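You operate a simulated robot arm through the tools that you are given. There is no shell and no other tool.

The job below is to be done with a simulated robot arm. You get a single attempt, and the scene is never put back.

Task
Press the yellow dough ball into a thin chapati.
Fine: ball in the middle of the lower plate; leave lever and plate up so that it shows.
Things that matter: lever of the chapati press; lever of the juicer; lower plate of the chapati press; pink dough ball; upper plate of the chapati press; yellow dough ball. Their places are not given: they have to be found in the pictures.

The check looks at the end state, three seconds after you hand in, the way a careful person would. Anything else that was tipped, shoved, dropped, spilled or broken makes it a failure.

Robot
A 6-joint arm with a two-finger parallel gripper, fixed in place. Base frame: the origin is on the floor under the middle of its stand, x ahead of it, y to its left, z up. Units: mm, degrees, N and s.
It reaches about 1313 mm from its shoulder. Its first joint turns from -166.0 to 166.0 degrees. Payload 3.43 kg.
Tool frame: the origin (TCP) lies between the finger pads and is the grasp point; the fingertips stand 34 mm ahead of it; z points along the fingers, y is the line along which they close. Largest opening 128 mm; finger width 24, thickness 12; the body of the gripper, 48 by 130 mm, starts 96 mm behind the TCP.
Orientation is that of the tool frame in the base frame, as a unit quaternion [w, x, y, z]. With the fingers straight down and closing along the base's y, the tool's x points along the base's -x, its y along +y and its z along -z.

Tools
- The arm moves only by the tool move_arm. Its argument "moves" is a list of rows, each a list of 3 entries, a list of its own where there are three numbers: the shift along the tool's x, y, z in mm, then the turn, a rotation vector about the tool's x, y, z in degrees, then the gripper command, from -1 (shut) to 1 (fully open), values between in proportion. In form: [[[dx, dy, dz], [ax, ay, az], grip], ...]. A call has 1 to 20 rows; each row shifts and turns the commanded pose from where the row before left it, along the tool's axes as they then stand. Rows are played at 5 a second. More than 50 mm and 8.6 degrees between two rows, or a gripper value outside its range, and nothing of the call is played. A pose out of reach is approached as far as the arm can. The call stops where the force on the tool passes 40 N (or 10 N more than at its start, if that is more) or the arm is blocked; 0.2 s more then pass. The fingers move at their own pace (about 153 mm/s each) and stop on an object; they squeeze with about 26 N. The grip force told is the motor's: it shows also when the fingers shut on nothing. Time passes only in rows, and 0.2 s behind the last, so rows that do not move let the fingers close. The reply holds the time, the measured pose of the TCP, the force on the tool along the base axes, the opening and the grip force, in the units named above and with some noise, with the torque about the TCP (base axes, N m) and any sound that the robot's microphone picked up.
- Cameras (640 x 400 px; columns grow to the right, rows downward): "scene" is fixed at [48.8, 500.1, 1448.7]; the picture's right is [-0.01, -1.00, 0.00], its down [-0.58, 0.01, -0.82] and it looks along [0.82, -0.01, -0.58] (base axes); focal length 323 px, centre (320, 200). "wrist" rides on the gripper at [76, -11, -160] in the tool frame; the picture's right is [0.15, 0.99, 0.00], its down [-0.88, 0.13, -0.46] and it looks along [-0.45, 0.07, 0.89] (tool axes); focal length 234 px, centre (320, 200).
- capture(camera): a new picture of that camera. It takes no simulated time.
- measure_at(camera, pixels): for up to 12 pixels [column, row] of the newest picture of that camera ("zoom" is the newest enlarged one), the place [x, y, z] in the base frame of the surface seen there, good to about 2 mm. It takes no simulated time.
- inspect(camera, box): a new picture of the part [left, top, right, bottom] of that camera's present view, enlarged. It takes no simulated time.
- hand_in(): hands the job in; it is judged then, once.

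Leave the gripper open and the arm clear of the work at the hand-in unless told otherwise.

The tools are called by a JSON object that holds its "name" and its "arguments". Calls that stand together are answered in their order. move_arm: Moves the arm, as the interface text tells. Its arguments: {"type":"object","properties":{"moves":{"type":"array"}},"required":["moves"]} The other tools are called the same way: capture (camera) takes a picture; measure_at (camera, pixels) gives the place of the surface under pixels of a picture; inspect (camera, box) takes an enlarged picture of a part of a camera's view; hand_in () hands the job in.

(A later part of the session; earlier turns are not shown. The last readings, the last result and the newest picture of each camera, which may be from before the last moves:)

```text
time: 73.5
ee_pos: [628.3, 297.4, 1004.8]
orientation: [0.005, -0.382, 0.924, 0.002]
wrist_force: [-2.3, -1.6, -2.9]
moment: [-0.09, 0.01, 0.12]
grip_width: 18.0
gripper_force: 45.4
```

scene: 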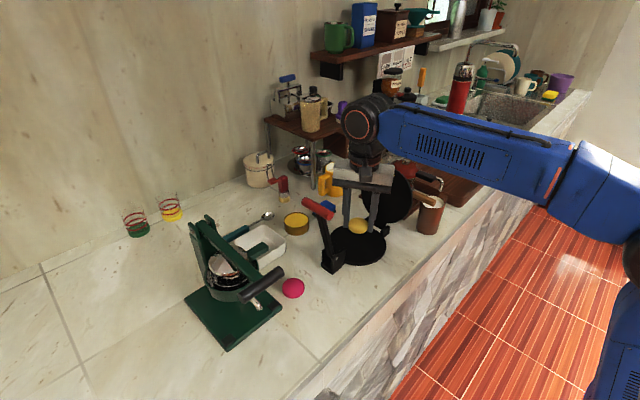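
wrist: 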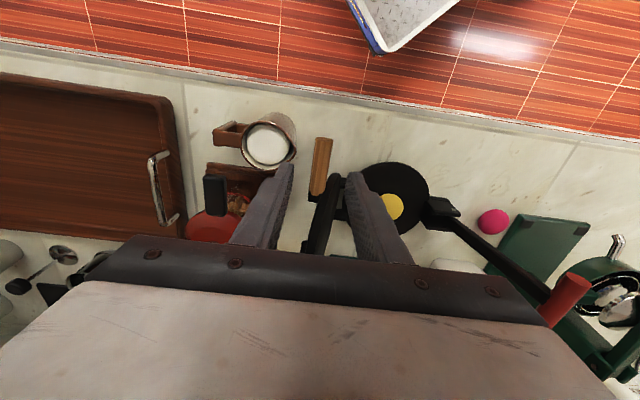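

Going on smoothly. Next section of the arc, from about 60° down to 40°.

{"name": "move_arm", "arguments": {"moves": [[[0, 9.63, 4.49], [0, 0, 0], -1], [[0, 9.2, 5.32], [0, 0, 0], -1], [[0, 8.71, 6.09], [0, 0, 0], -1], [[0, 8.14, 6.83], [0, 0, 0], -1], [[0, 0, 0], [0, 0, 0], -1]]}}

{"name": "inspect", "arguments": {"camera": "scene", "box": [310, 150, 450, 290]}}

```text
time: 74.7
ee_pos: [603.8, 323.6, 981.4]
orientation: [0.003, -0.381, 0.925, 0.003]
wrist_force: [-5.3, -3.3, -2.5]
moment: [0.02, -0.15, 0.13]
grip_width: 17.5
gripper_force: 44.4
```

```text
2.86 times, centred on (380, 220) of scene
```

zoom: 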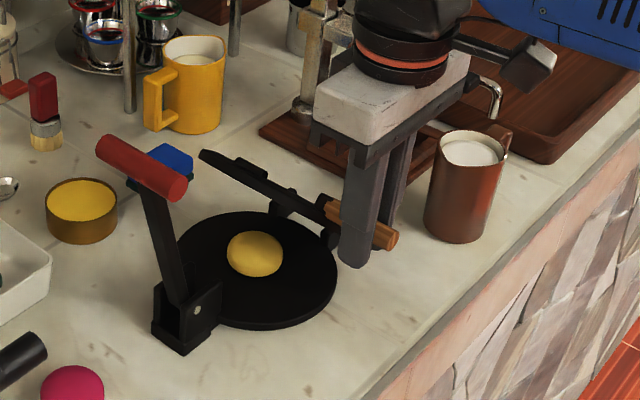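

The plate is at about 40°, ball unmoved. I lower on to about 25°.

{"name": "move_arm", "arguments": {"moves": [[[0, 7.51, 7.51], [0, 0, 0], -1], [[0, 6.83, 8.14], [0, 0, 0], -1], [[0, 6.1, 8.71], [0, 0, 0], -1], [[0, 0, 0], [0, 0, 0], -1]]}}

{"name": "inspect", "arguments": {"camera": "scene", "box": [310, 170, 430, 290]}}

```text
time: 75.7
ee_pos: [590.3, 336.9, 958.6]
orientation: [0.003, -0.382, 0.924, 0.002]
wrist_force: [-8.5, -3.4, -2.4]
moment: [-0.04, 0.05, 0.11]
grip_width: 17.6
gripper_force: 44.9
```

```text
3.33 times, centred on (370, 230) of scene
```

zoom: 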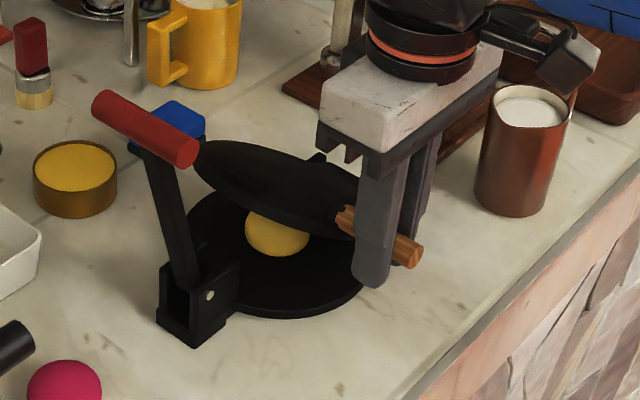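

The plate's underside is close to the ball now. I lower in small steps, watching the force.

{"name": "move_arm", "arguments": {"moves": [[[0, 2.75, 4.54], [0, 0, 0], -1], [[0, 0, 0], [0, 0, 0], -1], [[0, 2.56, 4.66], [0, 0, 0], -1], [[0, 0, 0], [0, 0, 0], -1], [[0, 2.35, 4.77], [0, 0, 0], -1], [[0, 0, 0], [0, 0, 0], -1]]}}

{"name": "inspect", "arguments": {"camera": "scene", "box": [310, 170, 430, 290]}}

```text
time: 77.1
ee_pos: [583.9, 342.6, 944.7]
orientation: [0.005, -0.381, 0.924, 0.003]
wrist_force: [-10.3, -7.7, -2.0]
moment: [-0.21, 0.1, 0.16]
grip_width: 17.5
gripper_force: 44.4
```

```text
3.33 times, centred on (370, 230) of scene
```

zoom: 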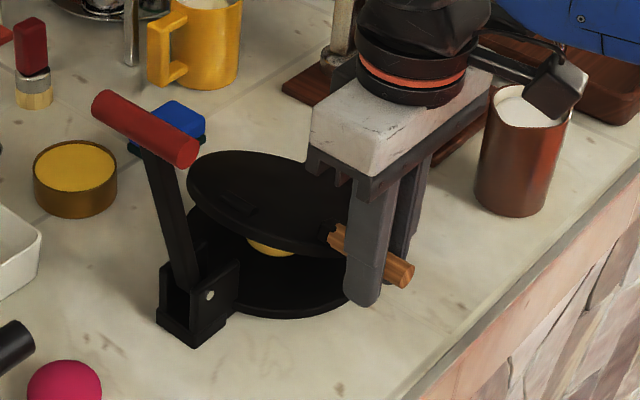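

Nearly in contact. Two or three more small steps until the plate rests on the dough.

{"name": "move_arm", "arguments": {"moves": [[[0.6, 2.14, 4.86], [0, 0, 0], -1], [[0, 0, 0], [0, 0, 0], -1], [[0, 1.0, 2.5], [0, 0, 0], -1], [[0, 0, 0], [0, 0, 0], -1]]}}

{"name": "inspect", "arguments": {"camera": "scene", "box": [310, 170, 430, 290]}}

```text
time: 78.1
ee_pos: [583.6, 345.0, 935.9]
orientation: [0.004, -0.381, 0.924, 0.002]
wrist_force: [8.9, -4.0, 0.0]
moment: [-0.41, 0.56, 0.14]
grip_width: 17.8
gripper_force: 45.8
```

```text
3.33 times, centred on (370, 230) of scene
```

zoom: 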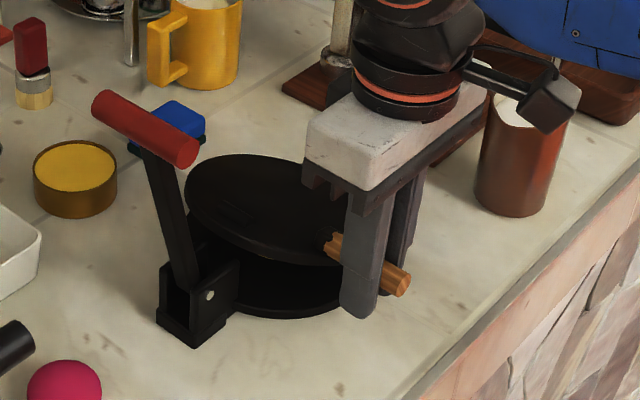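

Contact is close. I go down a few more millimetres to let the plate settle onto the dough.

{"name": "move_arm", "arguments": {"moves": [[[0, 0.9, 2.5], [0, 0, 0], -1], [[0, 0, 0], [0, 0, 0], -1], [[0, 0.8, 2.5], [0, 0, 0], -1], [[0, 0, 0], [0, 0, 0], -1]]}}

```text
time: 79.1
ee_pos: [581.9, 346.3, 931.5]
orientation: [0.004, -0.382, 0.924, 0.003]
wrist_force: [17.4, -3.1, 5.5]
moment: [0.66, -0.89, 0.14]
grip_width: 17.5
gripper_force: 45.0
```

The plate now rests on something (5 N up). I look closely from both cameras before releasing.

{"name": "inspect", "arguments": {"camera": "scene", "box": [325, 205, 405, 275]}}

{"name": "capture", "arguments": {"camera": "wrist"}}

```text
5.71 times, centred on (365, 240) of scene
```

zoom: 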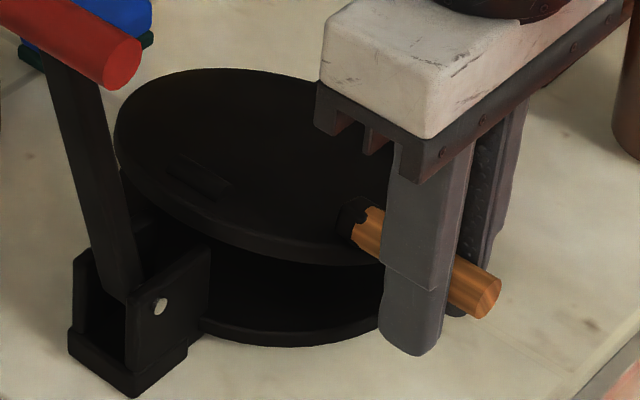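

```text
taken
```

wrist: 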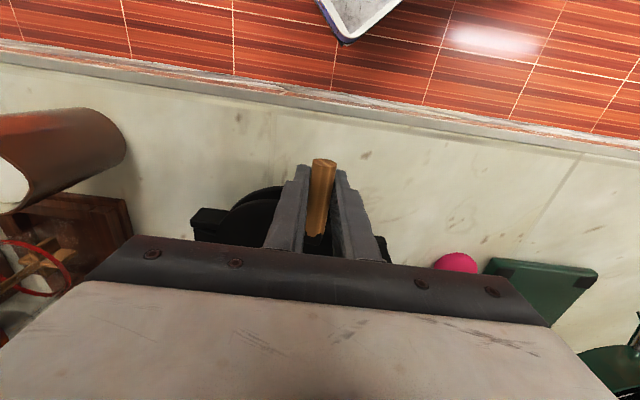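

The plate sits tilted on the dough. I open the fingers slowly and rise clear of the handle.

{"name": "move_arm", "arguments": {"moves": [[[0, 0, 0], [0, 0, 0], -0.7], [[0, 0, 0], [0, 0, 0], -0.6], [[0, 0, 0], [0, 0, 0], -0.45], [[0, 0, 0], [0, 0, 0], -0.28], [[0, 0, 0], [0, 0, 0], -0.28]]}}

{"name": "inspect", "arguments": {"camera": "scene", "box": [325, 205, 405, 275]}}

```text
time: 80.3
ee_pos: [580.7, 345.8, 931.6]
orientation: [0.003, -0.382, 0.924, 0.002]
wrist_force: [-0.5, -0.1, -0.4]
moment: [-0.04, 0.0, 0.02]
grip_width: 46.3
gripper_force: 0.0
```

```text
5.71 times, centred on (365, 240) of scene
```

zoom: 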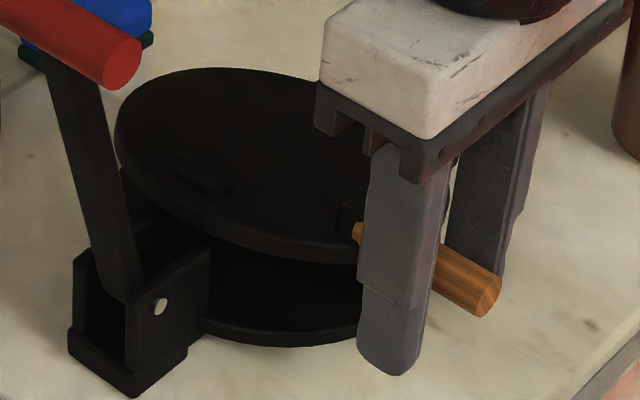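

The plate stays put on the dough. I rise to z≈1140 and move over the raised red lever handle.

{"name": "move_arm", "arguments": {"moves": [[[0, 0, -10], [0, 0, 0], -0.28], [[0, 0, -20], [0, 0, 0], -0.28], [[0, 0, -30], [0, 0, 0], -0.28], [[0, 0, -30], [0, 0, 0], -0.28], [[0, 0, -30], [0, 0, 0], -0.28], [[0, 0, -30], [0, 0, 0], -0.28], [[0, 0, -30], [0, 0, 0], -0.28], [[0, 0, -30], [0, 0, 0], -0.28], [[-12.1, 20.4, 0], [0, 0, 0], -0.28], [[-12.1, 20.4, 0], [0, 0, 0], -0.28], [[-12.1, 20.4, 0], [0, 0, 0], -0.28], [[-12.1, 20.4, 0], [0, 0, 0], -0.28], [[-12.1, 20.4, 0], [0, 0, 0], -0.28], [[-12.1, 20.4, 0], [0, 0, 0], -0.28], [[0, 0, 0], [0, 0, 0], -0.28]]}}

{"name": "capture", "arguments": {"camera": "wrist"}}

{"name": "capture", "arguments": {"camera": "scene"}}

```text
time: 83.5
ee_pos: [544.5, 482.7, 1142.0]
orientation: [0.005, -0.383, 0.924, 0.002]
wrist_force: [0.1, -0.2, 0.7]
moment: [0.04, -0.01, 0.04]
grip_width: 46.0
gripper_force: 0.0
```

```text
taken
```

wrist: 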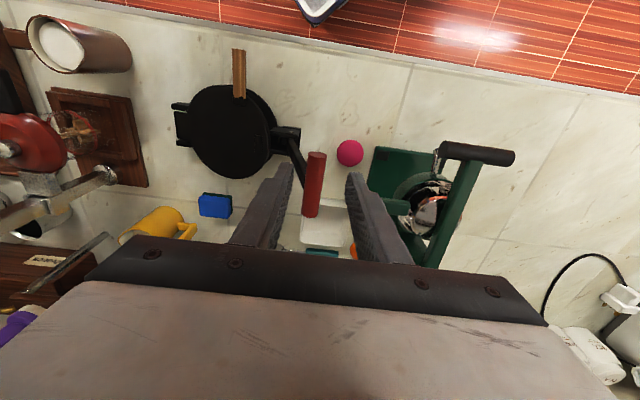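

```text
taken
```

scene: 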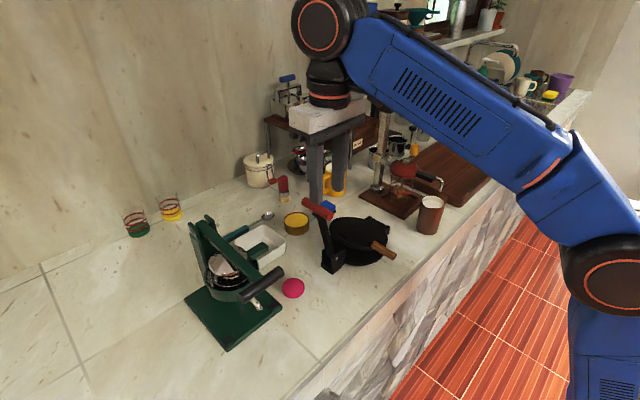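

I measure the red handle position from here (wrist (315,155)-(311,215)).

{"name": "measure_at", "arguments": {"camera": "wrist", "pixels": [[316, 156], [315, 170], [313, 185], [311, 200], [309, 175], [321, 175], [235, 130], [240, 70]]}}

{"name": "inspect", "arguments": {"camera": "scene", "box": [300, 190, 400, 280]}}

```text
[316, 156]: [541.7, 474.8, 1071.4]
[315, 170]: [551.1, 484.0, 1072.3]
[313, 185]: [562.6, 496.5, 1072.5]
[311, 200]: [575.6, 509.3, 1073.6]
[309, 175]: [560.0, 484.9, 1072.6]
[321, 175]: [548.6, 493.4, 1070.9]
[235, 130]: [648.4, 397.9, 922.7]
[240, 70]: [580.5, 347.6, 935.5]
```

```text
4.44 times, centred on (350, 235) of scene
```

zoom: 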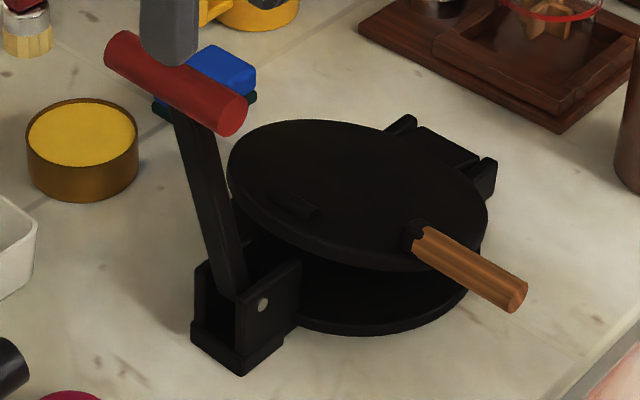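

The upper plate is propped by the un-pressed dough (tilt ~15°). I align over the red handle (shift +3.5 in d, +4 in n) and descend to grip it.

{"name": "move_arm", "arguments": {"moves": [[[-4, -3.5, 0], [0, 0, 0], -0.28], [[0, 0, 15], [0, 0, 0], -0.28], [[0, 0, 15], [0, 0, 0], -0.28], [[0, 0, 15], [0, 0, 0], -0.28], [[0, 0, 12], [0, 0, 0], -0.28], [[0, 0, 0], [0, 0, 0], -0.28], [[0, 0, 0], [0, 0, 0], -0.6], [[0, 0, 0], [0, 0, 0], -0.75], [[0, 0, 0], [0, 0, 0], -1], [[0, 0, 0], [0, 0, 0], -1]]}}

{"name": "inspect", "arguments": {"camera": "scene", "box": [290, 170, 400, 280]}}

```text
time: 85.7
ee_pos: [549.2, 482.9, 1085.1]
orientation: [0.004, -0.382, 0.924, 0.003]
wrist_force: [0.0, -2.2, -3.4]
moment: [-0.02, -0.1, 0.1]
grip_width: 19.5
gripper_force: 45.6
```

```text
3.64 times, centred on (345, 225) of scene
```

zoom: 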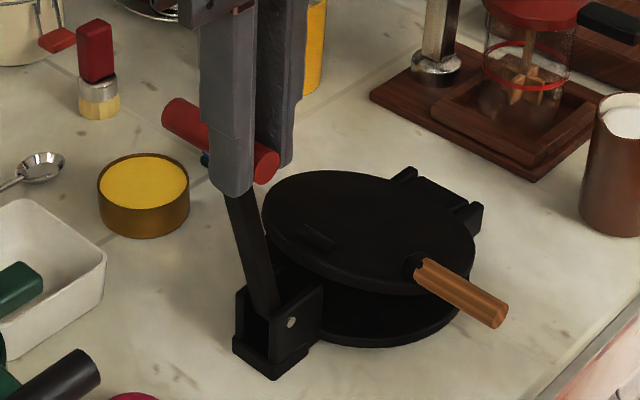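

The lever handle is gripped with almost no force. I swing it back over vertical along its arc.

{"name": "move_arm", "arguments": {"moves": [[[0, -6.9, -1.6], [0, 0, 0], -1], [[0, -7.05, -1.4], [0, 0, 0], -1], [[0, -14.2, -1.77], [0, 0, 0], -1], [[0, -14.29, -0.53], [0, 0, 0], -1], [[0, -14.29, 0.73], [0, 0, 0], -1], [[0, -14.18, 1.96], [0, 0, 0], -1], [[0, 0, 0], [0, 0, 0], -1]]}}

```text
time: 87.3
ee_pos: [600.4, 432.7, 1088.5]
orientation: [0.003, -0.382, 0.924, 0.003]
wrist_force: [-3.5, -0.7, 0.0]
moment: [-0.08, 0.35, 0.17]
grip_width: 19.5
gripper_force: 45.0
```

Smooth. I continue down to about 50°, where the lever should approach the propped plate.

{"name": "move_arm", "arguments": {"moves": [[[0, -13.94, 3.2], [0, 0, 0], -1], [[0, -13.62, 4.4], [0, 0, 0], -1], [[0, -13.18, 5.56], [0, 0, 0], -1], [[0, -12.64, 6.7], [0, 0, 0], -1], [[0, -12.01, 7.77], [0, 0, 0], -1], [[0, 0, 0], [0, 0, 0], -1]]}}

{"name": "inspect", "arguments": {"camera": "scene", "box": [300, 160, 420, 280]}}

```text
time: 88.7
ee_pos: [646.8, 386.8, 1059.4]
orientation: [0.004, -0.382, 0.924, 0.003]
wrist_force: [-9.0, -6.9, -3.1]
moment: [0.23, -0.19, 0.14]
grip_width: 19.2
gripper_force: 45.3
```

```text
3.33 times, centred on (360, 220) of scene
```

zoom: 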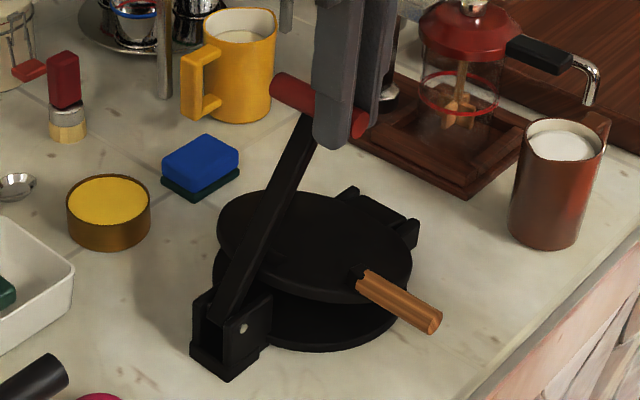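

At about 55°, still low force. I go on in half-steps, watching for contact with the plate.

{"name": "move_arm", "arguments": {"moves": [[[0, -5.75, 4.27], [0, 0, 0], -1], [[0, -5.54, 4.52], [0, 0, 0], -1], [[0, -5.35, 4.75], [0, 0, 0], -1], [[0, -5.13, 4.99], [0, 0, 0], -1], [[0, 0, 0], [0, 0, 0], -1]]}}

```text
time: 89.9
ee_pos: [663.8, 371.9, 1041.0]
orientation: [0.003, -0.382, 0.924, 0.003]
wrist_force: [-18.7, 3.5, -8.3]
moment: [0.74, -0.17, 0.16]
grip_width: 19.9
gripper_force: 44.8
```

{"name": "inspect", "arguments": {"camera": "scene", "box": [300, 170, 410, 280]}}

{"name": "move_arm", "arguments": {"moves": [[[0, -2.4, 2.6], [0, 0, 0], -1], [[0, -2.4, 2.65], [0, 0, 0], -1], [[0, 0, 0], [0, 0, 0], -1]]}}

```text
3.64 times, centred on (355, 225) of scene
```

zoom: 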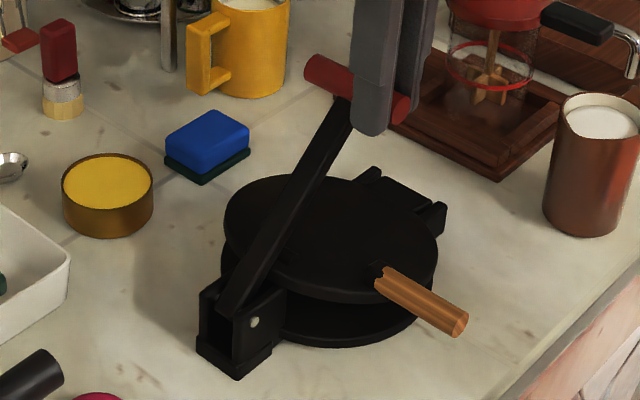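

```text
time: 90.7
ee_pos: [665.8, 370.0, 1035.9]
orientation: [0.004, -0.382, 0.924, 0.002]
wrist_force: [-13.5, 0.3, -4.4]
moment: [0.34, 0.01, 0.14]
grip_width: 19.8
gripper_force: 45.2
```

I keep lowering in 2.5° steps.

{"name": "move_arm", "arguments": {"moves": [[[0, -4.7, 5.36], [0, 0, 0], -1], [[0, 0, 0], [0, 0, 0], -1], [[0, -4.44, 5.61], [0, 0, 0], -1], [[0, 0, 0], [0, 0, 0], -1]]}}

{"name": "inspect", "arguments": {"camera": "scene", "box": [300, 170, 410, 280]}}

```text
time: 91.7
ee_pos: [673.4, 361.3, 1023.9]
orientation: [0.003, -0.381, 0.924, 0.003]
wrist_force: [0.8, 1.9, 1.3]
moment: [0.37, -0.28, 0.11]
grip_width: 19.3
gripper_force: 45.1
```

```text
3.64 times, centred on (355, 225) of scene
```

zoom: 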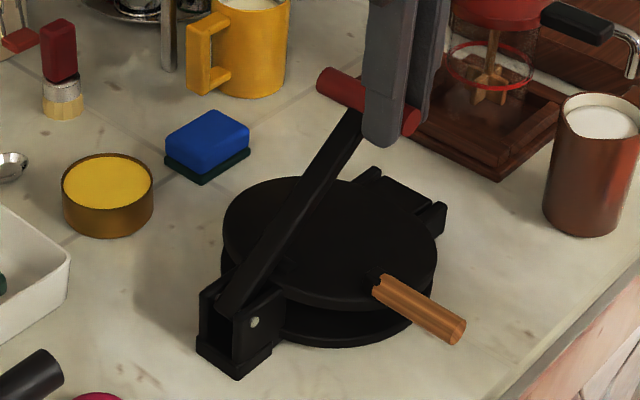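

Forces are small and the plate seems to be yielding already. I press on in the same small steps.

{"name": "move_arm", "arguments": {"moves": [[[0, -4.19, 5.8], [0, 0, 0], -1], [[0, 0, 0], [0, 0, 0], -1], [[0, -3.94, 5.98], [0, 0, 0], -1], [[0, 0, 0], [0, 0, 0], -1], [[0, -3.67, 6.14], [0, 0, 0], -1], [[0, 0, 0], [0, 0, 0], -1]]}}

{"name": "inspect", "arguments": {"camera": "scene", "box": [300, 170, 410, 280]}}

```text
time: 93.1
ee_pos: [680.0, 353.7, 1006.7]
orientation: [0.004, -0.382, 0.924, 0.002]
wrist_force: [2.0, 6.7, 0.4]
moment: [0.77, -0.6, 0.15]
grip_width: 19.8
gripper_force: 45.3
```

```text
3.64 times, centred on (355, 225) of scene
```

zoom: 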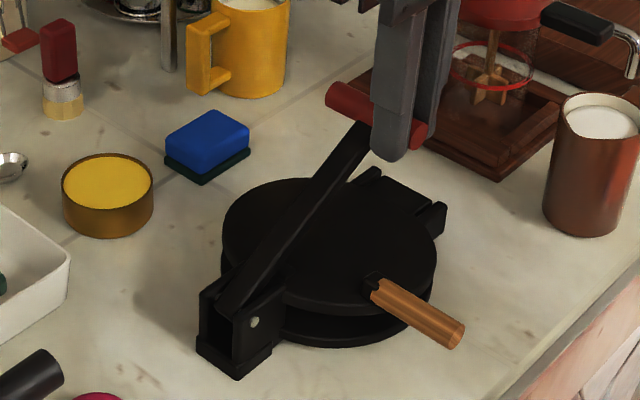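

The dough is yielding: the plate gap gets smaller at low force. I continue.

{"name": "move_arm", "arguments": {"moves": [[[0, -3.4, 6.3], [0, 0, 0], -1], [[0, 0, 0], [0, 0, 0], -1], [[0, -3.1, 6.44], [0, 0, 0], -1], [[0, 0, 0], [0, 0, 0], -1], [[0, -2.84, 6.57], [0, 0, 0], -1], [[0, 0, 0], [0, 0, 0], -1]]}}

{"name": "inspect", "arguments": {"camera": "scene", "box": [300, 170, 410, 280]}}

```text
time: 94.5
ee_pos: [686.8, 347.9, 986.9]
orientation: [0.003, -0.382, 0.924, 0.002]
wrist_force: [3.4, 0.9, 2.8]
moment: [0.48, -0.35, 0.13]
grip_width: 19.7
gripper_force: 45.3
```

```text
3.64 times, centred on (355, 225) of scene
```

zoom: 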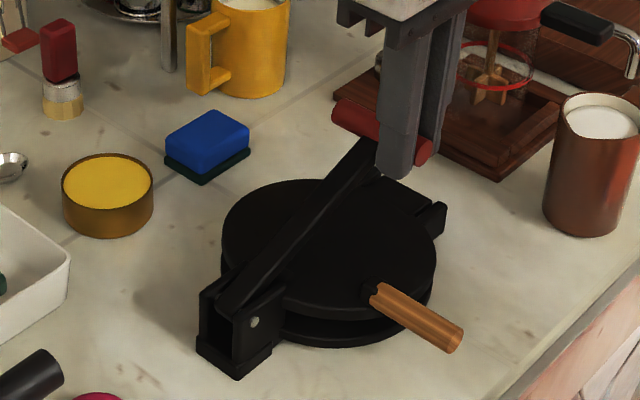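

Continuing to press through about 20° to 13°.

{"name": "move_arm", "arguments": {"moves": [[[0, -2.55, 6.69], [0, 0, 0], -1], [[0, 0, 0], [0, 0, 0], -1], [[0, -2.25, 6.79], [0, 0, 0], -1], [[0, 0, 0], [0, 0, 0], -1], [[0, -1.95, 6.88], [0, 0, 0], -1], [[0, 0, 0], [0, 0, 0], -1]]}}

{"name": "inspect", "arguments": {"camera": "scene", "box": [300, 170, 410, 280]}}

```text
time: 95.9
ee_pos: [691.8, 342.7, 966.6]
orientation: [0.004, -0.382, 0.924, 0.002]
wrist_force: [-8.3, 2.2, -1.7]
moment: [0.22, 0.06, 0.13]
grip_width: 19.3
gripper_force: 45.0
```

```text
3.64 times, centred on (355, 225) of scene
```

zoom: 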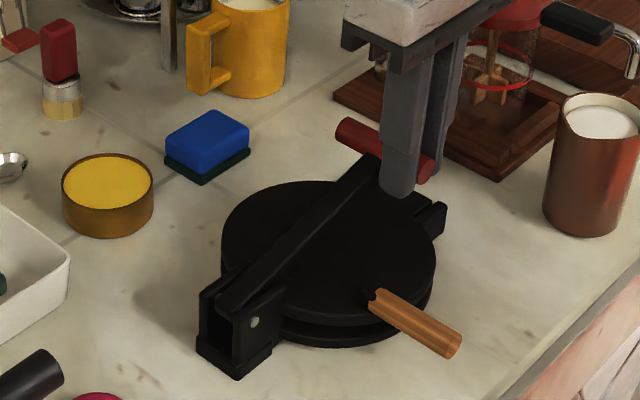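

Still low force. A few more steps, to about 7°.

{"name": "move_arm", "arguments": {"moves": [[[0, -1.66, 6.96], [0, 0, 0], -1], [[0, 0, 0], [0, 0, 0], -1], [[0, -1.34, 7.03], [0, 0, 0], -1], [[0, 0, 0], [0, 0, 0], -1], [[0, -0.52, 3.5], [0, 0, 0], -1], [[0, 0, 0], [0, 0, 0], -1]]}}

{"name": "inspect", "arguments": {"camera": "scene", "box": [300, 170, 410, 280]}}

```text
time: 97.3
ee_pos: [694.4, 340.3, 949.1]
orientation: [0.004, -0.382, 0.924, 0.002]
wrist_force: [-2.4, 8.4, -0.9]
moment: [0.4, -0.16, 0.1]
grip_width: 19.7
gripper_force: 45.0
```

```text
3.64 times, centred on (355, 225) of scene
```

zoom: 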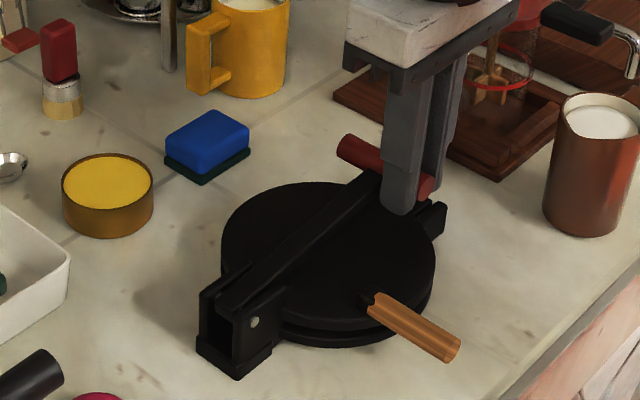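

Close to flat. I press the remaining ~16 mm in small steps, watching the force.

{"name": "move_arm", "arguments": {"moves": [[[0, -0.5, 3.5], [0, 0, 0], -1], [[0, 0, 0], [0, 0, 0], -1], [[0, -0.4, 3.5], [0, 0, 0], -1], [[0, 0, 0], [0, 0, 0], -1], [[0, -0.3, 3], [0, 0, 0], -1], [[0, 0, 0], [0, 0, 0], -1]]}}

```text
time: 98.7
ee_pos: [695.0, 339.3, 940.2]
orientation: [0.003, -0.382, 0.924, 0.003]
wrist_force: [-2.9, 2.8, -0.1]
moment: [0.3, -0.08, 0.1]
grip_width: 19.7
gripper_force: 44.7
```

{"name": "move_arm", "arguments": {"moves": [[[0, -0.2, 2], [0, 0, 0], -1], [[0, 0, 0], [0, 0, 0], -1], [[0, -0.1, 2], [0, 0, 0], -1], [[0, 0, 0], [0, 0, 0], -1], [[0, 0, 1], [0, 0, 0], -1], [[0, 0, 0], [0, 0, 0], -1], [[0, 0, 1], [0, 0, 0], -1], [[0, 0, 0], [0, 0, 0], -1]]}}

{"name": "inspect", "arguments": {"camera": "scene", "box": [315, 195, 405, 275]}}

```text
time: 100.5
ee_pos: [695.2, 339.7, 933.2]
orientation: [0.004, -0.382, 0.924, 0.002]
wrist_force: [-6.6, -5.1, 0.9]
moment: [0.26, -0.11, 0.08]
grip_width: 19.2
gripper_force: 45.0
```

```text
5.00 times, centred on (360, 235) of scene
```

zoom: 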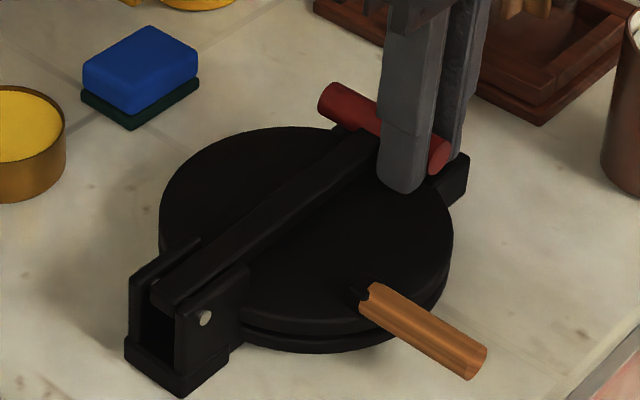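

The press now looks as closed as it was at the start, but no reaction force yet. I push down further in 1 mm steps until the force rises.

{"name": "move_arm", "arguments": {"moves": [[[0, 0, 1], [0, 0, 0], -1], [[0, 0, 0], [0, 0, 0], -1], [[0, 0, 1], [0, 0, 0], -1], [[0, 0, 0], [0, 0, 0], -1], [[0, 0, 1], [0, 0, 0], -1], [[0, 0, 0], [0, 0, 0], -1]]}}

```text
time: 101.9
ee_pos: [694.9, 338.4, 930.7]
orientation: [0.004, -0.382, 0.924, 0.002]
wrist_force: [-5.8, -8.6, 1.7]
moment: [0.08, -0.05, 0.1]
grip_width: 19.5
gripper_force: 44.8
```

I check the true height of the red handle, lever and plate by measuring.

{"name": "capture", "arguments": {"camera": "wrist"}}

{"name": "inspect", "arguments": {"camera": "scene", "box": [325, 205, 395, 270]}}

{"name": "measure_at", "arguments": {"camera": "scene", "pixels": [[365, 217], [372, 221], [370, 250], [355, 237], [350, 232], [378, 240], [384, 257], [352, 250], [340, 238], [345, 250], [362, 228]]}}

```text
taken
```

wrist: 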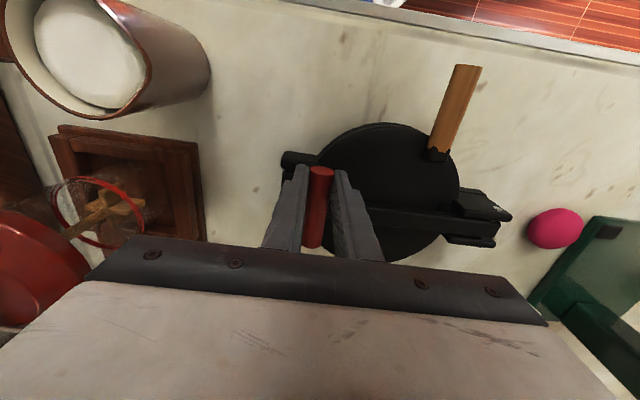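

```text
6.15 times, centred on (360, 238) of scene
```

zoom: 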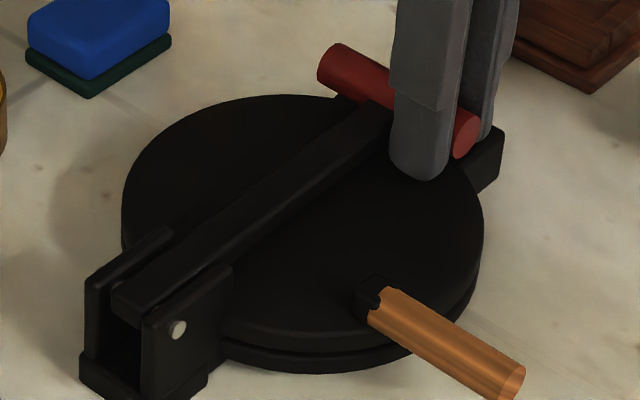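

```text
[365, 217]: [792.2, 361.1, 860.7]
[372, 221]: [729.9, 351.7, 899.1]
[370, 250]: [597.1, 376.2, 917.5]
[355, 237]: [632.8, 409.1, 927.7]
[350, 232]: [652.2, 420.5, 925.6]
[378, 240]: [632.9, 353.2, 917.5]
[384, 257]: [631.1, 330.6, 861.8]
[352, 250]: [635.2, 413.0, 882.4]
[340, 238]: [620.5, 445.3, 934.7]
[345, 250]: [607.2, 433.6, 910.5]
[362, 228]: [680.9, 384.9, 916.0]
```

Those numbers belong to an older full picture; I take a fresh one and measure again.

{"name": "capture", "arguments": {"camera": "scene"}}

{"name": "measure_at", "arguments": {"camera": "scene", "pixels": [[363, 212], [372, 221], [372, 253], [355, 235], [350, 228], [378, 240], [345, 225], [352, 250], [340, 240], [345, 245], [366, 227]]}}

{"name": "measure_at", "arguments": {"camera": "wrist", "pixels": [[320, 172], [316, 195], [312, 220], [380, 170], [400, 230], [410, 217], [450, 100], [440, 140], [360, 150], [330, 150]]}}

```text
taken
```

scene: 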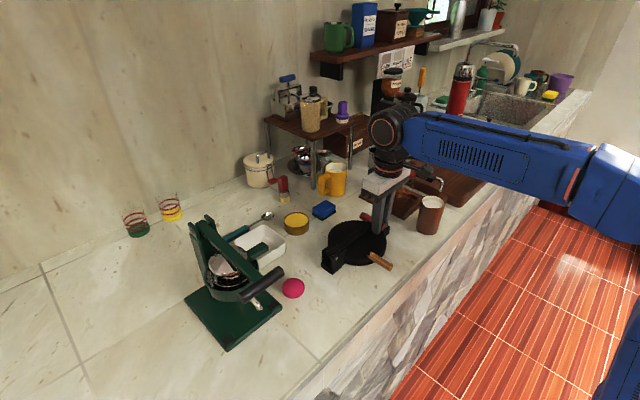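

```text
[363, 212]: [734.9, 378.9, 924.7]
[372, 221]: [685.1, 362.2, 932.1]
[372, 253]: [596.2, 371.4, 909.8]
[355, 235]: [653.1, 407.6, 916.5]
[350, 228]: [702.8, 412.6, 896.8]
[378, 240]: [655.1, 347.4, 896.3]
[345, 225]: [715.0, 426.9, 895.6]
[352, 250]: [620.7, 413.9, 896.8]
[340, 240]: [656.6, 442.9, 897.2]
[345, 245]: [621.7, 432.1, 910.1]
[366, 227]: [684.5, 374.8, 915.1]
```

```text
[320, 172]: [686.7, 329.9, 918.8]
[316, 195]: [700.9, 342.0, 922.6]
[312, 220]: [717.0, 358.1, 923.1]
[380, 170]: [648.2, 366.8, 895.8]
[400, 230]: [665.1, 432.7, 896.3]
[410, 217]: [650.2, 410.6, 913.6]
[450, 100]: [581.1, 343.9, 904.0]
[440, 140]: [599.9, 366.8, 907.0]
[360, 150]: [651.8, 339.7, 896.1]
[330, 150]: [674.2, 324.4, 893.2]
```

The plate top is at z≈896–897 versus ~895 at the start, and the handle is nearly home, so the dough is pressed almost flat. To press firmly I'll push from above with closed fingertips on the red handle. First release and rise.

{"name": "move_arm", "arguments": {"moves": [[[0, 0, -0.5], [0, 0, 0], -0.7], [[0, 0, 0], [0, 0, 0], -0.5], [[0, 0, 0], [0, 0, 0], -0.3], [[0, 0, 0], [0, 0, 0], -0.28], [[0, 0, -8], [0, 0, 0], -0.28], [[0, 0, -15], [0, 0, 0], -0.28], [[0, 0, -20], [0, 0, 0], -0.28], [[0, 0, -20], [0, 0, 0], -0.6], [[-10, 0, 0], [0, 0, 0], -1], [[-10, -1, 0], [0, 0, 0], -1], [[0, 0, 0], [0, 0, 0], -1]]}}

{"name": "capture", "arguments": {"camera": "wrist"}}

{"name": "capture", "arguments": {"camera": "scene"}}

```text
time: 104.3
ee_pos: [710.0, 352.5, 994.4]
orientation: [0.003, -0.381, 0.924, 0.003]
wrist_force: [0.1, 0.4, 0.4]
moment: [-0.01, -0.02, -0.02]
grip_width: 0.0
gripper_force: 26.1
```

```text
taken
```

wrist: 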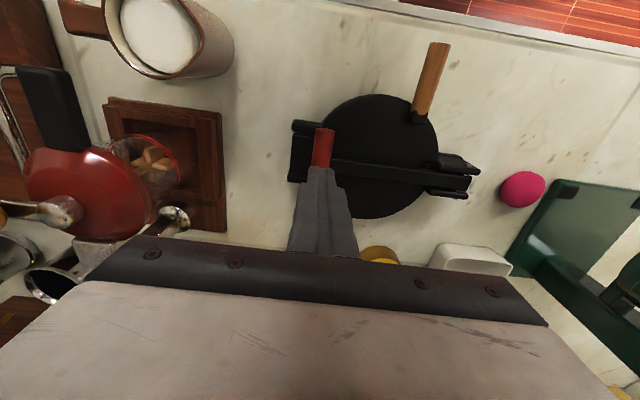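

```text
taken
```

scene: 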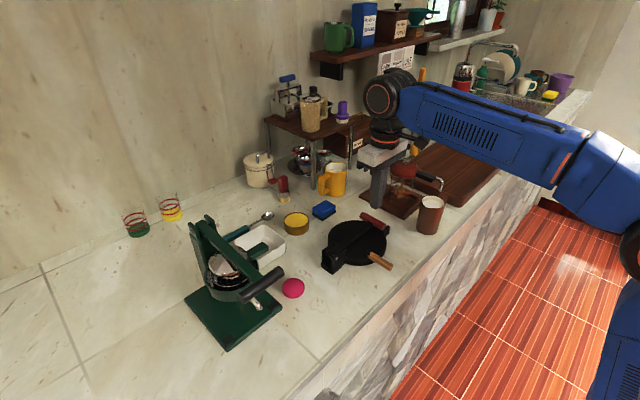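

The fingers are closed and above the red handle's middle. I measure handle and plate heights with the lever just resting.

{"name": "measure_at", "arguments": {"camera": "scene", "pixels": [[364, 216], [384, 229], [375, 222], [355, 235], [345, 225], [352, 250], [340, 240], [378, 240], [365, 229], [372, 253]]}}

{"name": "measure_at", "arguments": {"camera": "wrist", "pixels": [[325, 135], [322, 150], [321, 162], [380, 130], [370, 200], [420, 130], [400, 175], [340, 140]]}}

```text
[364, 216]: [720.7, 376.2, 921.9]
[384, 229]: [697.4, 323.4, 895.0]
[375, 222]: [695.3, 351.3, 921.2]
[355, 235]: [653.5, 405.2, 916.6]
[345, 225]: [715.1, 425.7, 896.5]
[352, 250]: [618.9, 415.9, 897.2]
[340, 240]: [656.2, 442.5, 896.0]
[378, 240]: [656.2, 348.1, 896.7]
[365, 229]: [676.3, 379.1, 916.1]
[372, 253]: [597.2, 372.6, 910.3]
```

```text
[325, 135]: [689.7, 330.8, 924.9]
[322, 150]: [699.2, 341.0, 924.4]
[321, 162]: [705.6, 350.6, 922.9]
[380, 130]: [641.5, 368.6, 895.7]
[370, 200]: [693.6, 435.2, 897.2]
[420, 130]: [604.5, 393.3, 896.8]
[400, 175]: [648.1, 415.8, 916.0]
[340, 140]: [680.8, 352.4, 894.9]
```

The handle is ~3–4 mm above its fully closed height and the plate ~1.5 mm. Now I press down on it with the closed fingertips.

{"name": "move_arm", "arguments": {"moves": [[[0, 0, 12], [0, 0, 0], -1], [[0, 0, 12], [0, 0, 0], -1], [[0, 0, 7], [0, 0, 0], -1], [[0, 0, 3], [0, 0, 0], -1], [[0, 0, 1], [0, 0, 0], -1], [[0, 0, 1], [0, 0, 0], -1], [[0, 0, 1], [0, 0, 0], -1], [[0, 0, 1], [0, 0, 0], -1], [[0, 0, 1], [0, 0, 0], -1], [[0, 0, 1], [0, 0, 0], -1], [[0, 0, 0], [0, 0, 0], -1]]}}

```text
time: 106.7
ee_pos: [709.8, 352.1, 955.9]
orientation: [0.003, -0.382, 0.924, 0.003]
wrist_force: [0.8, -2.2, 4.8]
moment: [-0.1, 0.04, 0.03]
grip_width: 0.3
gripper_force: 25.9
```

Contact (about 5 N). I keep pressing in 1 mm steps.

{"name": "move_arm", "arguments": {"moves": [[[0, 0, 1], [0, 0, 0], -1], [[0, 0, 1], [0, 0, 0], -1], [[0, 0, 1], [0, 0, 0], -1], [[0, 0, 1], [0, 0, 0], -1], [[0, 0, 1], [0, 0, 0], -1], [[0, 0, 1], [0, 0, 0], -1], [[0, 0, 0], [0, 0, 0], -1]]}}

```text
time: 107.8
ee_pos: [709.6, 353.5, 953.9]
orientation: [0.008, -0.382, 0.924, 0.003]
wrist_force: [1.1, 0.1, 21.5]
moment: [-0.16, 0.11, -0.1]
grip_width: 0.0
gripper_force: 26.6
stopped in row 5: the force on the tool passed its limit at 41 N (the readings are from after the stop); the commanded pose is now the measured one
```

It stopped at 41 N with the handle top at ~920, its original fully-closed height. I hold the pressure for a moment with a couple of half-millimetre steps.

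{"name": "move_arm", "arguments": {"moves": [[[0, 0, 0.5], [0, 0, 0], -1], [[0, 0, 0], [0, 0, 0], -1], [[0, 0, 0.4], [0, 0, 0], -1], [[0, 0, 0], [0, 0, 0], -1], [[0, 0, 0], [0, 0, 0], -1], [[0, 0, 0], [0, 0, 0], -1]]}}

{"name": "capture", "arguments": {"camera": "scene"}}

{"name": "measure_at", "arguments": {"camera": "scene", "pixels": [[364, 216], [375, 222], [355, 235], [345, 225], [352, 250], [340, 240], [378, 240], [365, 229], [372, 253]]}}

{"name": "inspect", "arguments": {"camera": "scene", "box": [320, 205, 400, 275]}}

```text
time: 108.8
ee_pos: [710.5, 352.2, 954.5]
orientation: [0.008, -0.382, 0.924, 0.005]
wrist_force: [-0.1, 0.1, 21.9]
moment: [-0.15, 0.22, -0.18]
grip_width: 0.0
gripper_force: 25.3
stopped in row 4: the force on the tool passed its limit at 40 N (the readings are from after the stop); the commanded pose is now the measured one
```

```text
taken
```

scene: 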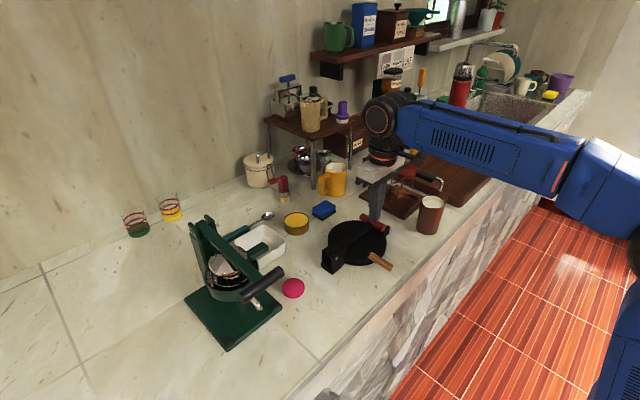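

```text
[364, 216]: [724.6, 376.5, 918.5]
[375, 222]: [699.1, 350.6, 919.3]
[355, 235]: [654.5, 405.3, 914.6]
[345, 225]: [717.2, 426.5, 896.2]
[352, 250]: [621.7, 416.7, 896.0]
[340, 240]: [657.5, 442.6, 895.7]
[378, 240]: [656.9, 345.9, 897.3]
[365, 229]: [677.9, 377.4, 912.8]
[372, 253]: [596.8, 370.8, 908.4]
```

```text
5.71 times, centred on (360, 240) of scene
```

zoom: 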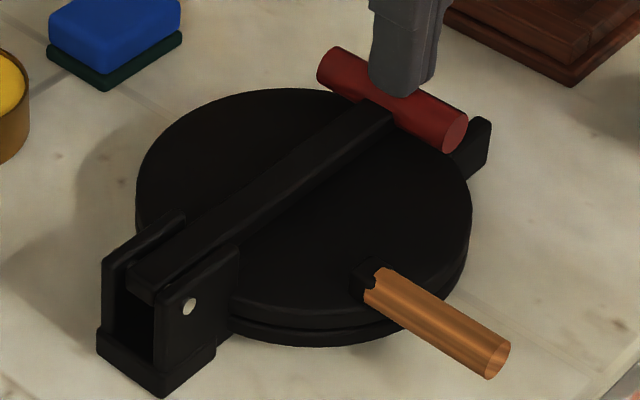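

The lever and plate are back to their fully closed heights (handle top ~919, plate ~896). The press is complete. Now I rise, open the fingers and go back to the grip position on the near half of the red handle.

{"name": "move_arm", "arguments": {"moves": [[[0, 0, -5], [0, 0, 0], -1], [[0, 0, -15], [0, 0, 0], -1], [[0, 0, -20], [0, 0, 0], -0.6], [[10, 0.5, 0], [0, 0, 0], -0.3], [[10.5, 0.5, 0], [0, 0, 0], -0.3], [[0, 0, 0], [0, 0, 0], -0.3], [[0, 0, 0], [0, 0, 0], -0.3]]}}

{"name": "capture", "arguments": {"camera": "wrist"}}

{"name": "measure_at", "arguments": {"camera": "wrist", "pixels": [[317, 150], [315, 165], [313, 180], [311, 195]]}}

```text
time: 110.4
ee_pos: [694.3, 338.7, 990.8]
orientation: [0.006, -0.382, 0.924, 0.003]
wrist_force: [0.4, 0.2, -0.3]
moment: [0.03, -0.02, 0.04]
grip_width: 44.8
gripper_force: 0.1
```

```text
taken
```

wrist: 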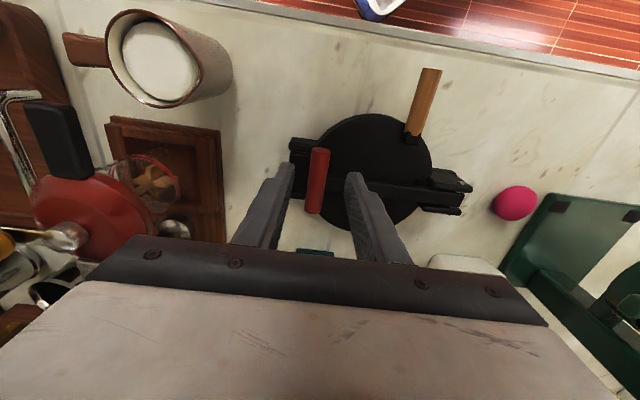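

```text
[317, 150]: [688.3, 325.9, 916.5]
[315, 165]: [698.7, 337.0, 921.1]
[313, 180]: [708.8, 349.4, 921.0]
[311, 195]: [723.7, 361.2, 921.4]
```

I descend over the red handle as the first time and grip it.

{"name": "move_arm", "arguments": {"moves": [[[0, -1, 15], [0, 0, 0], -0.3], [[0, 0, 15], [0, 0, 0], -0.3], [[0, 0, 15], [0, 0, 0], -0.3], [[0, 0, 8], [0, 0, 0], -0.3], [[0, 0, 3], [0, 0, 0], -0.3], [[0, 0, 0], [0, 0, 0], -0.3], [[0, 0, 0], [0, 0, 0], -0.6], [[0, 0, 0], [0, 0, 0], -0.8], [[0, 0, 0], [0, 0, 0], -1], [[0, 0, 0], [0, 0, 0], -1]]}}

```text
time: 112.6
ee_pos: [694.9, 339.1, 935.5]
orientation: [0.005, -0.382, 0.924, 0.003]
wrist_force: [-13.0, 11.1, -1.1]
moment: [0.29, 0.26, 0.13]
grip_width: 19.6
gripper_force: 45.1
```

Gripped. I lift the lever again along the same arc.

{"name": "move_arm", "arguments": {"moves": [[[0, 1.0, -8.58], [0, 0, 0], -1], [[0, 0.67, -8.56], [0, 0, 0], -1], [[0, 1.12, -8.51], [0, 0, 0], -1], [[0, 2.2, -11.19], [0, 0, 0], -1], [[0, 2.97, -11.06], [0, 0, 0], -1], [[0, 0, 0], [0, 0, 0], -1]]}}

{"name": "inspect", "arguments": {"camera": "scene", "box": [310, 180, 420, 280]}}

```text
time: 113.8
ee_pos: [688.8, 345.7, 981.5]
orientation: [0.004, -0.383, 0.924, 0.004]
wrist_force: [-13.2, 12.0, -7.3]
moment: [1.08, -0.41, 0.01]
grip_width: 19.4
gripper_force: 45.1
stopped in row 6: the force on the tool passed its limit at 41 N (the readings are from after the stop); the commanded pose is now the measured one
```

```text
4.00 times, centred on (365, 230) of scene
```

zoom: 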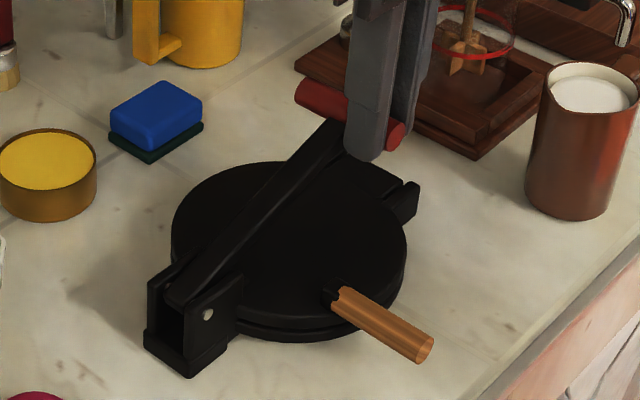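

The lever is up ~18° but the d-command was slightly off (18 N toward -d). I relieve that and continue with the corrected arc.

{"name": "move_arm", "arguments": {"moves": [[[0, 1.2, 0], [0, 0, 0], -1], [[0, 2.6, -6.8], [0, 0, 0], -1], [[0, 2.7, -6.6], [0, 0, 0], -1], [[0, 3.1, -6.5], [0, 0, 0], -1], [[0, 3.2, -6.35], [0, 0, 0], -1], [[0, 0, 0], [0, 0, 0], -1]]}}

```text
time: 115.2
ee_pos: [681.0, 353.0, 1008.0]
orientation: [0.007, -0.382, 0.924, 0.004]
wrist_force: [10.6, 2.4, 1.9]
moment: [0.07, -0.3, 0.11]
grip_width: 19.4
gripper_force: 45.0
```

Forces are fine. I continue up to about 50°.

{"name": "move_arm", "arguments": {"moves": [[[0, 7.0, -12.27], [0, 0, 0], -1], [[0, 8.41, -11.57], [0, 0, 0], -1], [[0, 9.39, -10.8], [0, 0, 0], -1], [[0, 10.29, -9.94], [0, 0, 0], -1], [[0, 0, 0], [0, 0, 0], -1]]}}

{"name": "inspect", "arguments": {"camera": "scene", "box": [300, 160, 420, 280]}}

```text
time: 116.5
ee_pos: [656.0, 376.9, 1051.8]
orientation: [0.006, -0.383, 0.924, 0.005]
wrist_force: [5.5, 3.7, -1.1]
moment: [0.22, -0.29, 0.02]
grip_width: 19.5
gripper_force: 44.8
```

```text
3.33 times, centred on (360, 220) of scene
```

zoom: 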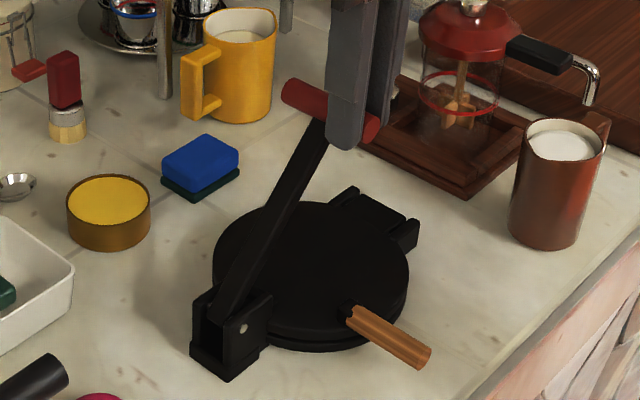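

The upper plate stays closed while the lever comes up. I continue the lever to vertical.

{"name": "move_arm", "arguments": {"moves": [[[0, 11.12, -9.0], [0, 0, 0], -1], [[0, 11.86, -8.0], [0, 0, 0], -1], [[0, 12.51, -6.94], [0, 0, 0], -1], [[0, 13.07, -5.82], [0, 0, 0], -1], [[0, 13.53, -4.66], [0, 0, 0], -1], [[0, 13.88, -3.46], [0, 0, 0], -1], [[0, 14.14, -2.24], [0, 0, 0], -1], [[0, 14.27, -0.99], [0, 0, 0], -1], [[0, 0, 0], [0, 0, 0], -1]]}}

```text
time: 118.5
ee_pos: [582.2, 449.6, 1095.2]
orientation: [0.006, -0.382, 0.924, 0.005]
wrist_force: [-6.1, -8.1, -1.1]
moment: [-0.52, 0.19, 0.01]
grip_width: 19.5
gripper_force: 45.2
```

Now gently over to the stop at ~105°.

{"name": "move_arm", "arguments": {"moves": [[[0, 14.3, 0.25], [0, 0, 0], -1], [[0, 14.23, 1.49], [0, 0, 0], -1], [[0, 7.1, 1.2], [0, 0, 0], -1], [[0, 5, 1.0], [0, 0, 0], -1], [[0, 0, 0], [0, 0, 0], -1], [[0, 3, 0.8], [0, 0, 0], -1], [[0, 0, 0], [0, 0, 0], -1]]}}

```text
time: 120.0
ee_pos: [550.3, 481.0, 1088.6]
orientation: [0.006, -0.38, 0.925, 0.004]
wrist_force: [1.4, 0.4, -0.1]
moment: [0.15, -0.29, 0.01]
grip_width: 19.3
gripper_force: 45.1
```

Slightly more until the stop is felt.

{"name": "move_arm", "arguments": {"moves": [[[0, 2, 0.6], [0, 0, 0], -1], [[0, 0, 0], [0, 0, 0], -1], [[0, 1.5, 0.4], [0, 0, 0], -1], [[0, 0, 0], [0, 0, 0], -1]]}}

```text
time: 121.0
ee_pos: [549.5, 482.7, 1089.1]
orientation: [0.006, -0.382, 0.924, 0.005]
wrist_force: [17.3, 2.4, 0.9]
moment: [0.21, -0.67, 0.1]
grip_width: 19.2
gripper_force: 45.0
```

The stop is felt (force toward +d). I open the fingers and rise straight up.

{"name": "move_arm", "arguments": {"moves": [[[0, 0, 0], [0, 0, 0], -0.6], [[0, 0, 0], [0, 0, 0], -0.4], [[0, 0, 0], [0, 0, 0], -0.28], [[0, 0, 0], [0, 0, 0], -0.28], [[0, 0, -10], [0, 0, 0], -0.28], [[0, 0, -20], [0, 0, 0], -0.28], [[0, 0, -22], [0, 0, 0], -0.28], [[0, 0, 0], [0, 0, 0], -0.28]]}}

{"name": "capture", "arguments": {"camera": "scene"}}

{"name": "capture", "arguments": {"camera": "wrist"}}

```text
time: 122.8
ee_pos: [548.0, 483.8, 1141.8]
orientation: [0.005, -0.382, 0.924, 0.005]
wrist_force: [0.4, -0.3, 0.1]
moment: [0.04, -0.01, 0.01]
grip_width: 46.1
gripper_force: 0.0
```

```text
taken
```

scene: 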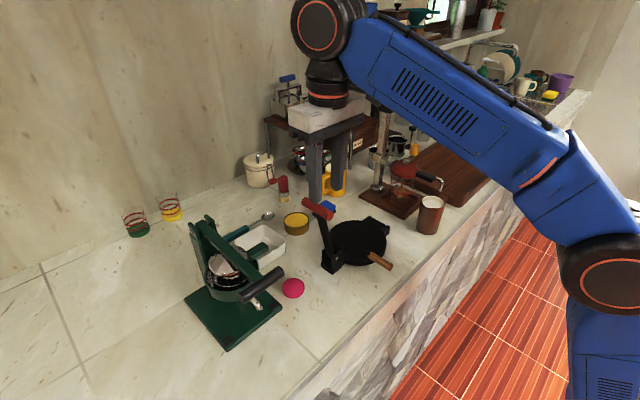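

```text
taken
```

wrist: 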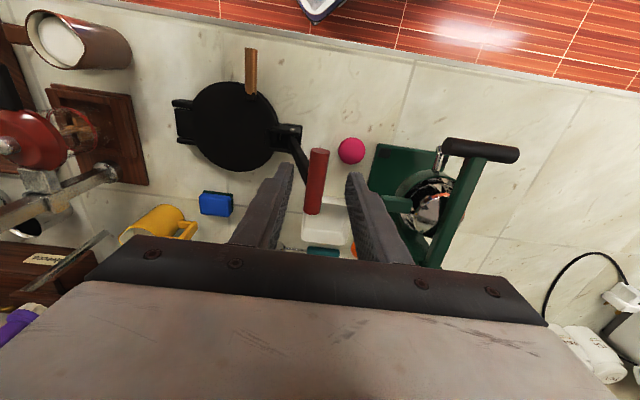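

The lever stays up. Next I go over to the wooden handle and part-way down.

{"name": "move_arm", "arguments": {"moves": [[[14.8, -22.8, 0], [0, 0, 0], -0.28], [[14.8, -22.8, 0], [0, 0, 0], -0.28], [[14.8, -22.8, 0], [0, 0, 0], -0.28], [[14.8, -22.8, 0], [0, 0, 0], -0.28], [[14.8, -22.8, 0], [0, 0, 0], -0.28], [[0, 0, 30], [0, 0, 0], -0.28], [[0, 0, 30], [0, 0, 0], -0.28], [[0, 0, 30], [0, 0, 0], -0.28], [[0, 0, 30], [0, 0, 0], -0.28], [[0, 0, 30], [0, 0, 0], -0.28], [[0, 0, 0], [0, 0, 0], -0.28]]}}

{"name": "capture", "arguments": {"camera": "wrist"}}

{"name": "measure_at", "arguments": {"camera": "wrist", "pixels": [[322, 145], [321, 157], [319, 170], [317, 180]]}}

```text
time: 125.2
ee_pos: [576.9, 350.6, 990.2]
orientation: [0.006, -0.382, 0.924, 0.004]
wrist_force: [0.9, 0.3, 0.7]
moment: [0.01, 0.01, -0.01]
grip_width: 46.2
gripper_force: 0.0
```

```text
taken
```

wrist: 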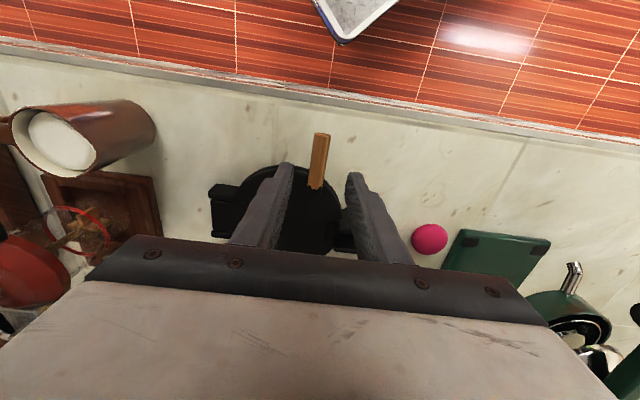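

```text
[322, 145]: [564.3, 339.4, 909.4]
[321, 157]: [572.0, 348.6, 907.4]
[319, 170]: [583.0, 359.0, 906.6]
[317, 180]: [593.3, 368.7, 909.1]
```

Aligned with the handle. I descend and grip it.

{"name": "move_arm", "arguments": {"moves": [[[0, 0, 20], [0, 0, 0], -0.28], [[0, 0, 20], [0, 0, 0], -0.28], [[0, 0, 20], [0, 0, 0], -0.28], [[0, 0, 15], [0, 0, 0], -0.28], [[0, 0, 8], [0, 0, 0], -0.28], [[0, 0, 0], [0, 0, 0], -0.28], [[0, 0, 0], [0, 0, 0], -0.6], [[0, 0, 0], [0, 0, 0], -0.75], [[0, 0, 0], [0, 0, 0], -1], [[0, 0, 0], [0, 0, 0], -1]]}}

```text
time: 127.5
ee_pos: [578.3, 352.2, 906.3]
orientation: [0.006, -0.383, 0.924, 0.004]
wrist_force: [16.1, -17.4, -1.6]
moment: [-0.13, -0.16, 0.11]
grip_width: 17.6
gripper_force: 44.8
```

Gripped. I relax the side force and lift the plate gently by the first degrees, then look underneath.

{"name": "move_arm", "arguments": {"moves": [[[0, -1.5, 0], [0, 0, 0], -1], [[0, -0.9, -5.3], [0, 0, 0], -1], [[0, -0.95, -5.2], [0, 0, 0], -1], [[0, -1.3, -5.2], [0, 0, 0], -1], [[0, -1.45, -5.1], [0, 0, 0], -1], [[0, 0, 0], [0, 0, 0], -1]]}}

{"name": "inspect", "arguments": {"camera": "scene", "box": [310, 180, 430, 290]}}

```text
time: 128.8
ee_pos: [582.2, 350.9, 927.2]
orientation: [0.006, -0.383, 0.924, 0.004]
wrist_force: [14.5, 15.0, -5.4]
moment: [0.41, -0.24, 0.08]
grip_width: 17.6
gripper_force: 45.2
```

```text
3.64 times, centred on (370, 235) of scene
```

zoom: 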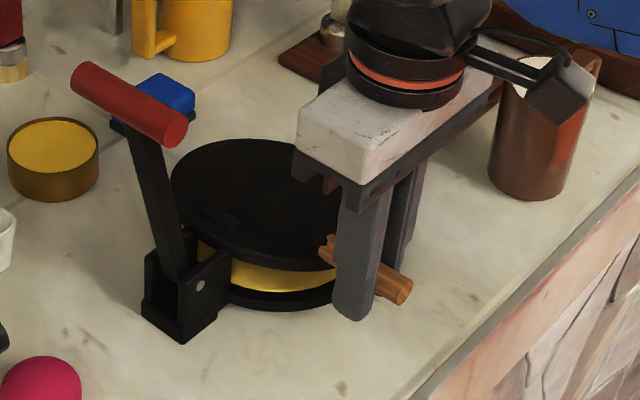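

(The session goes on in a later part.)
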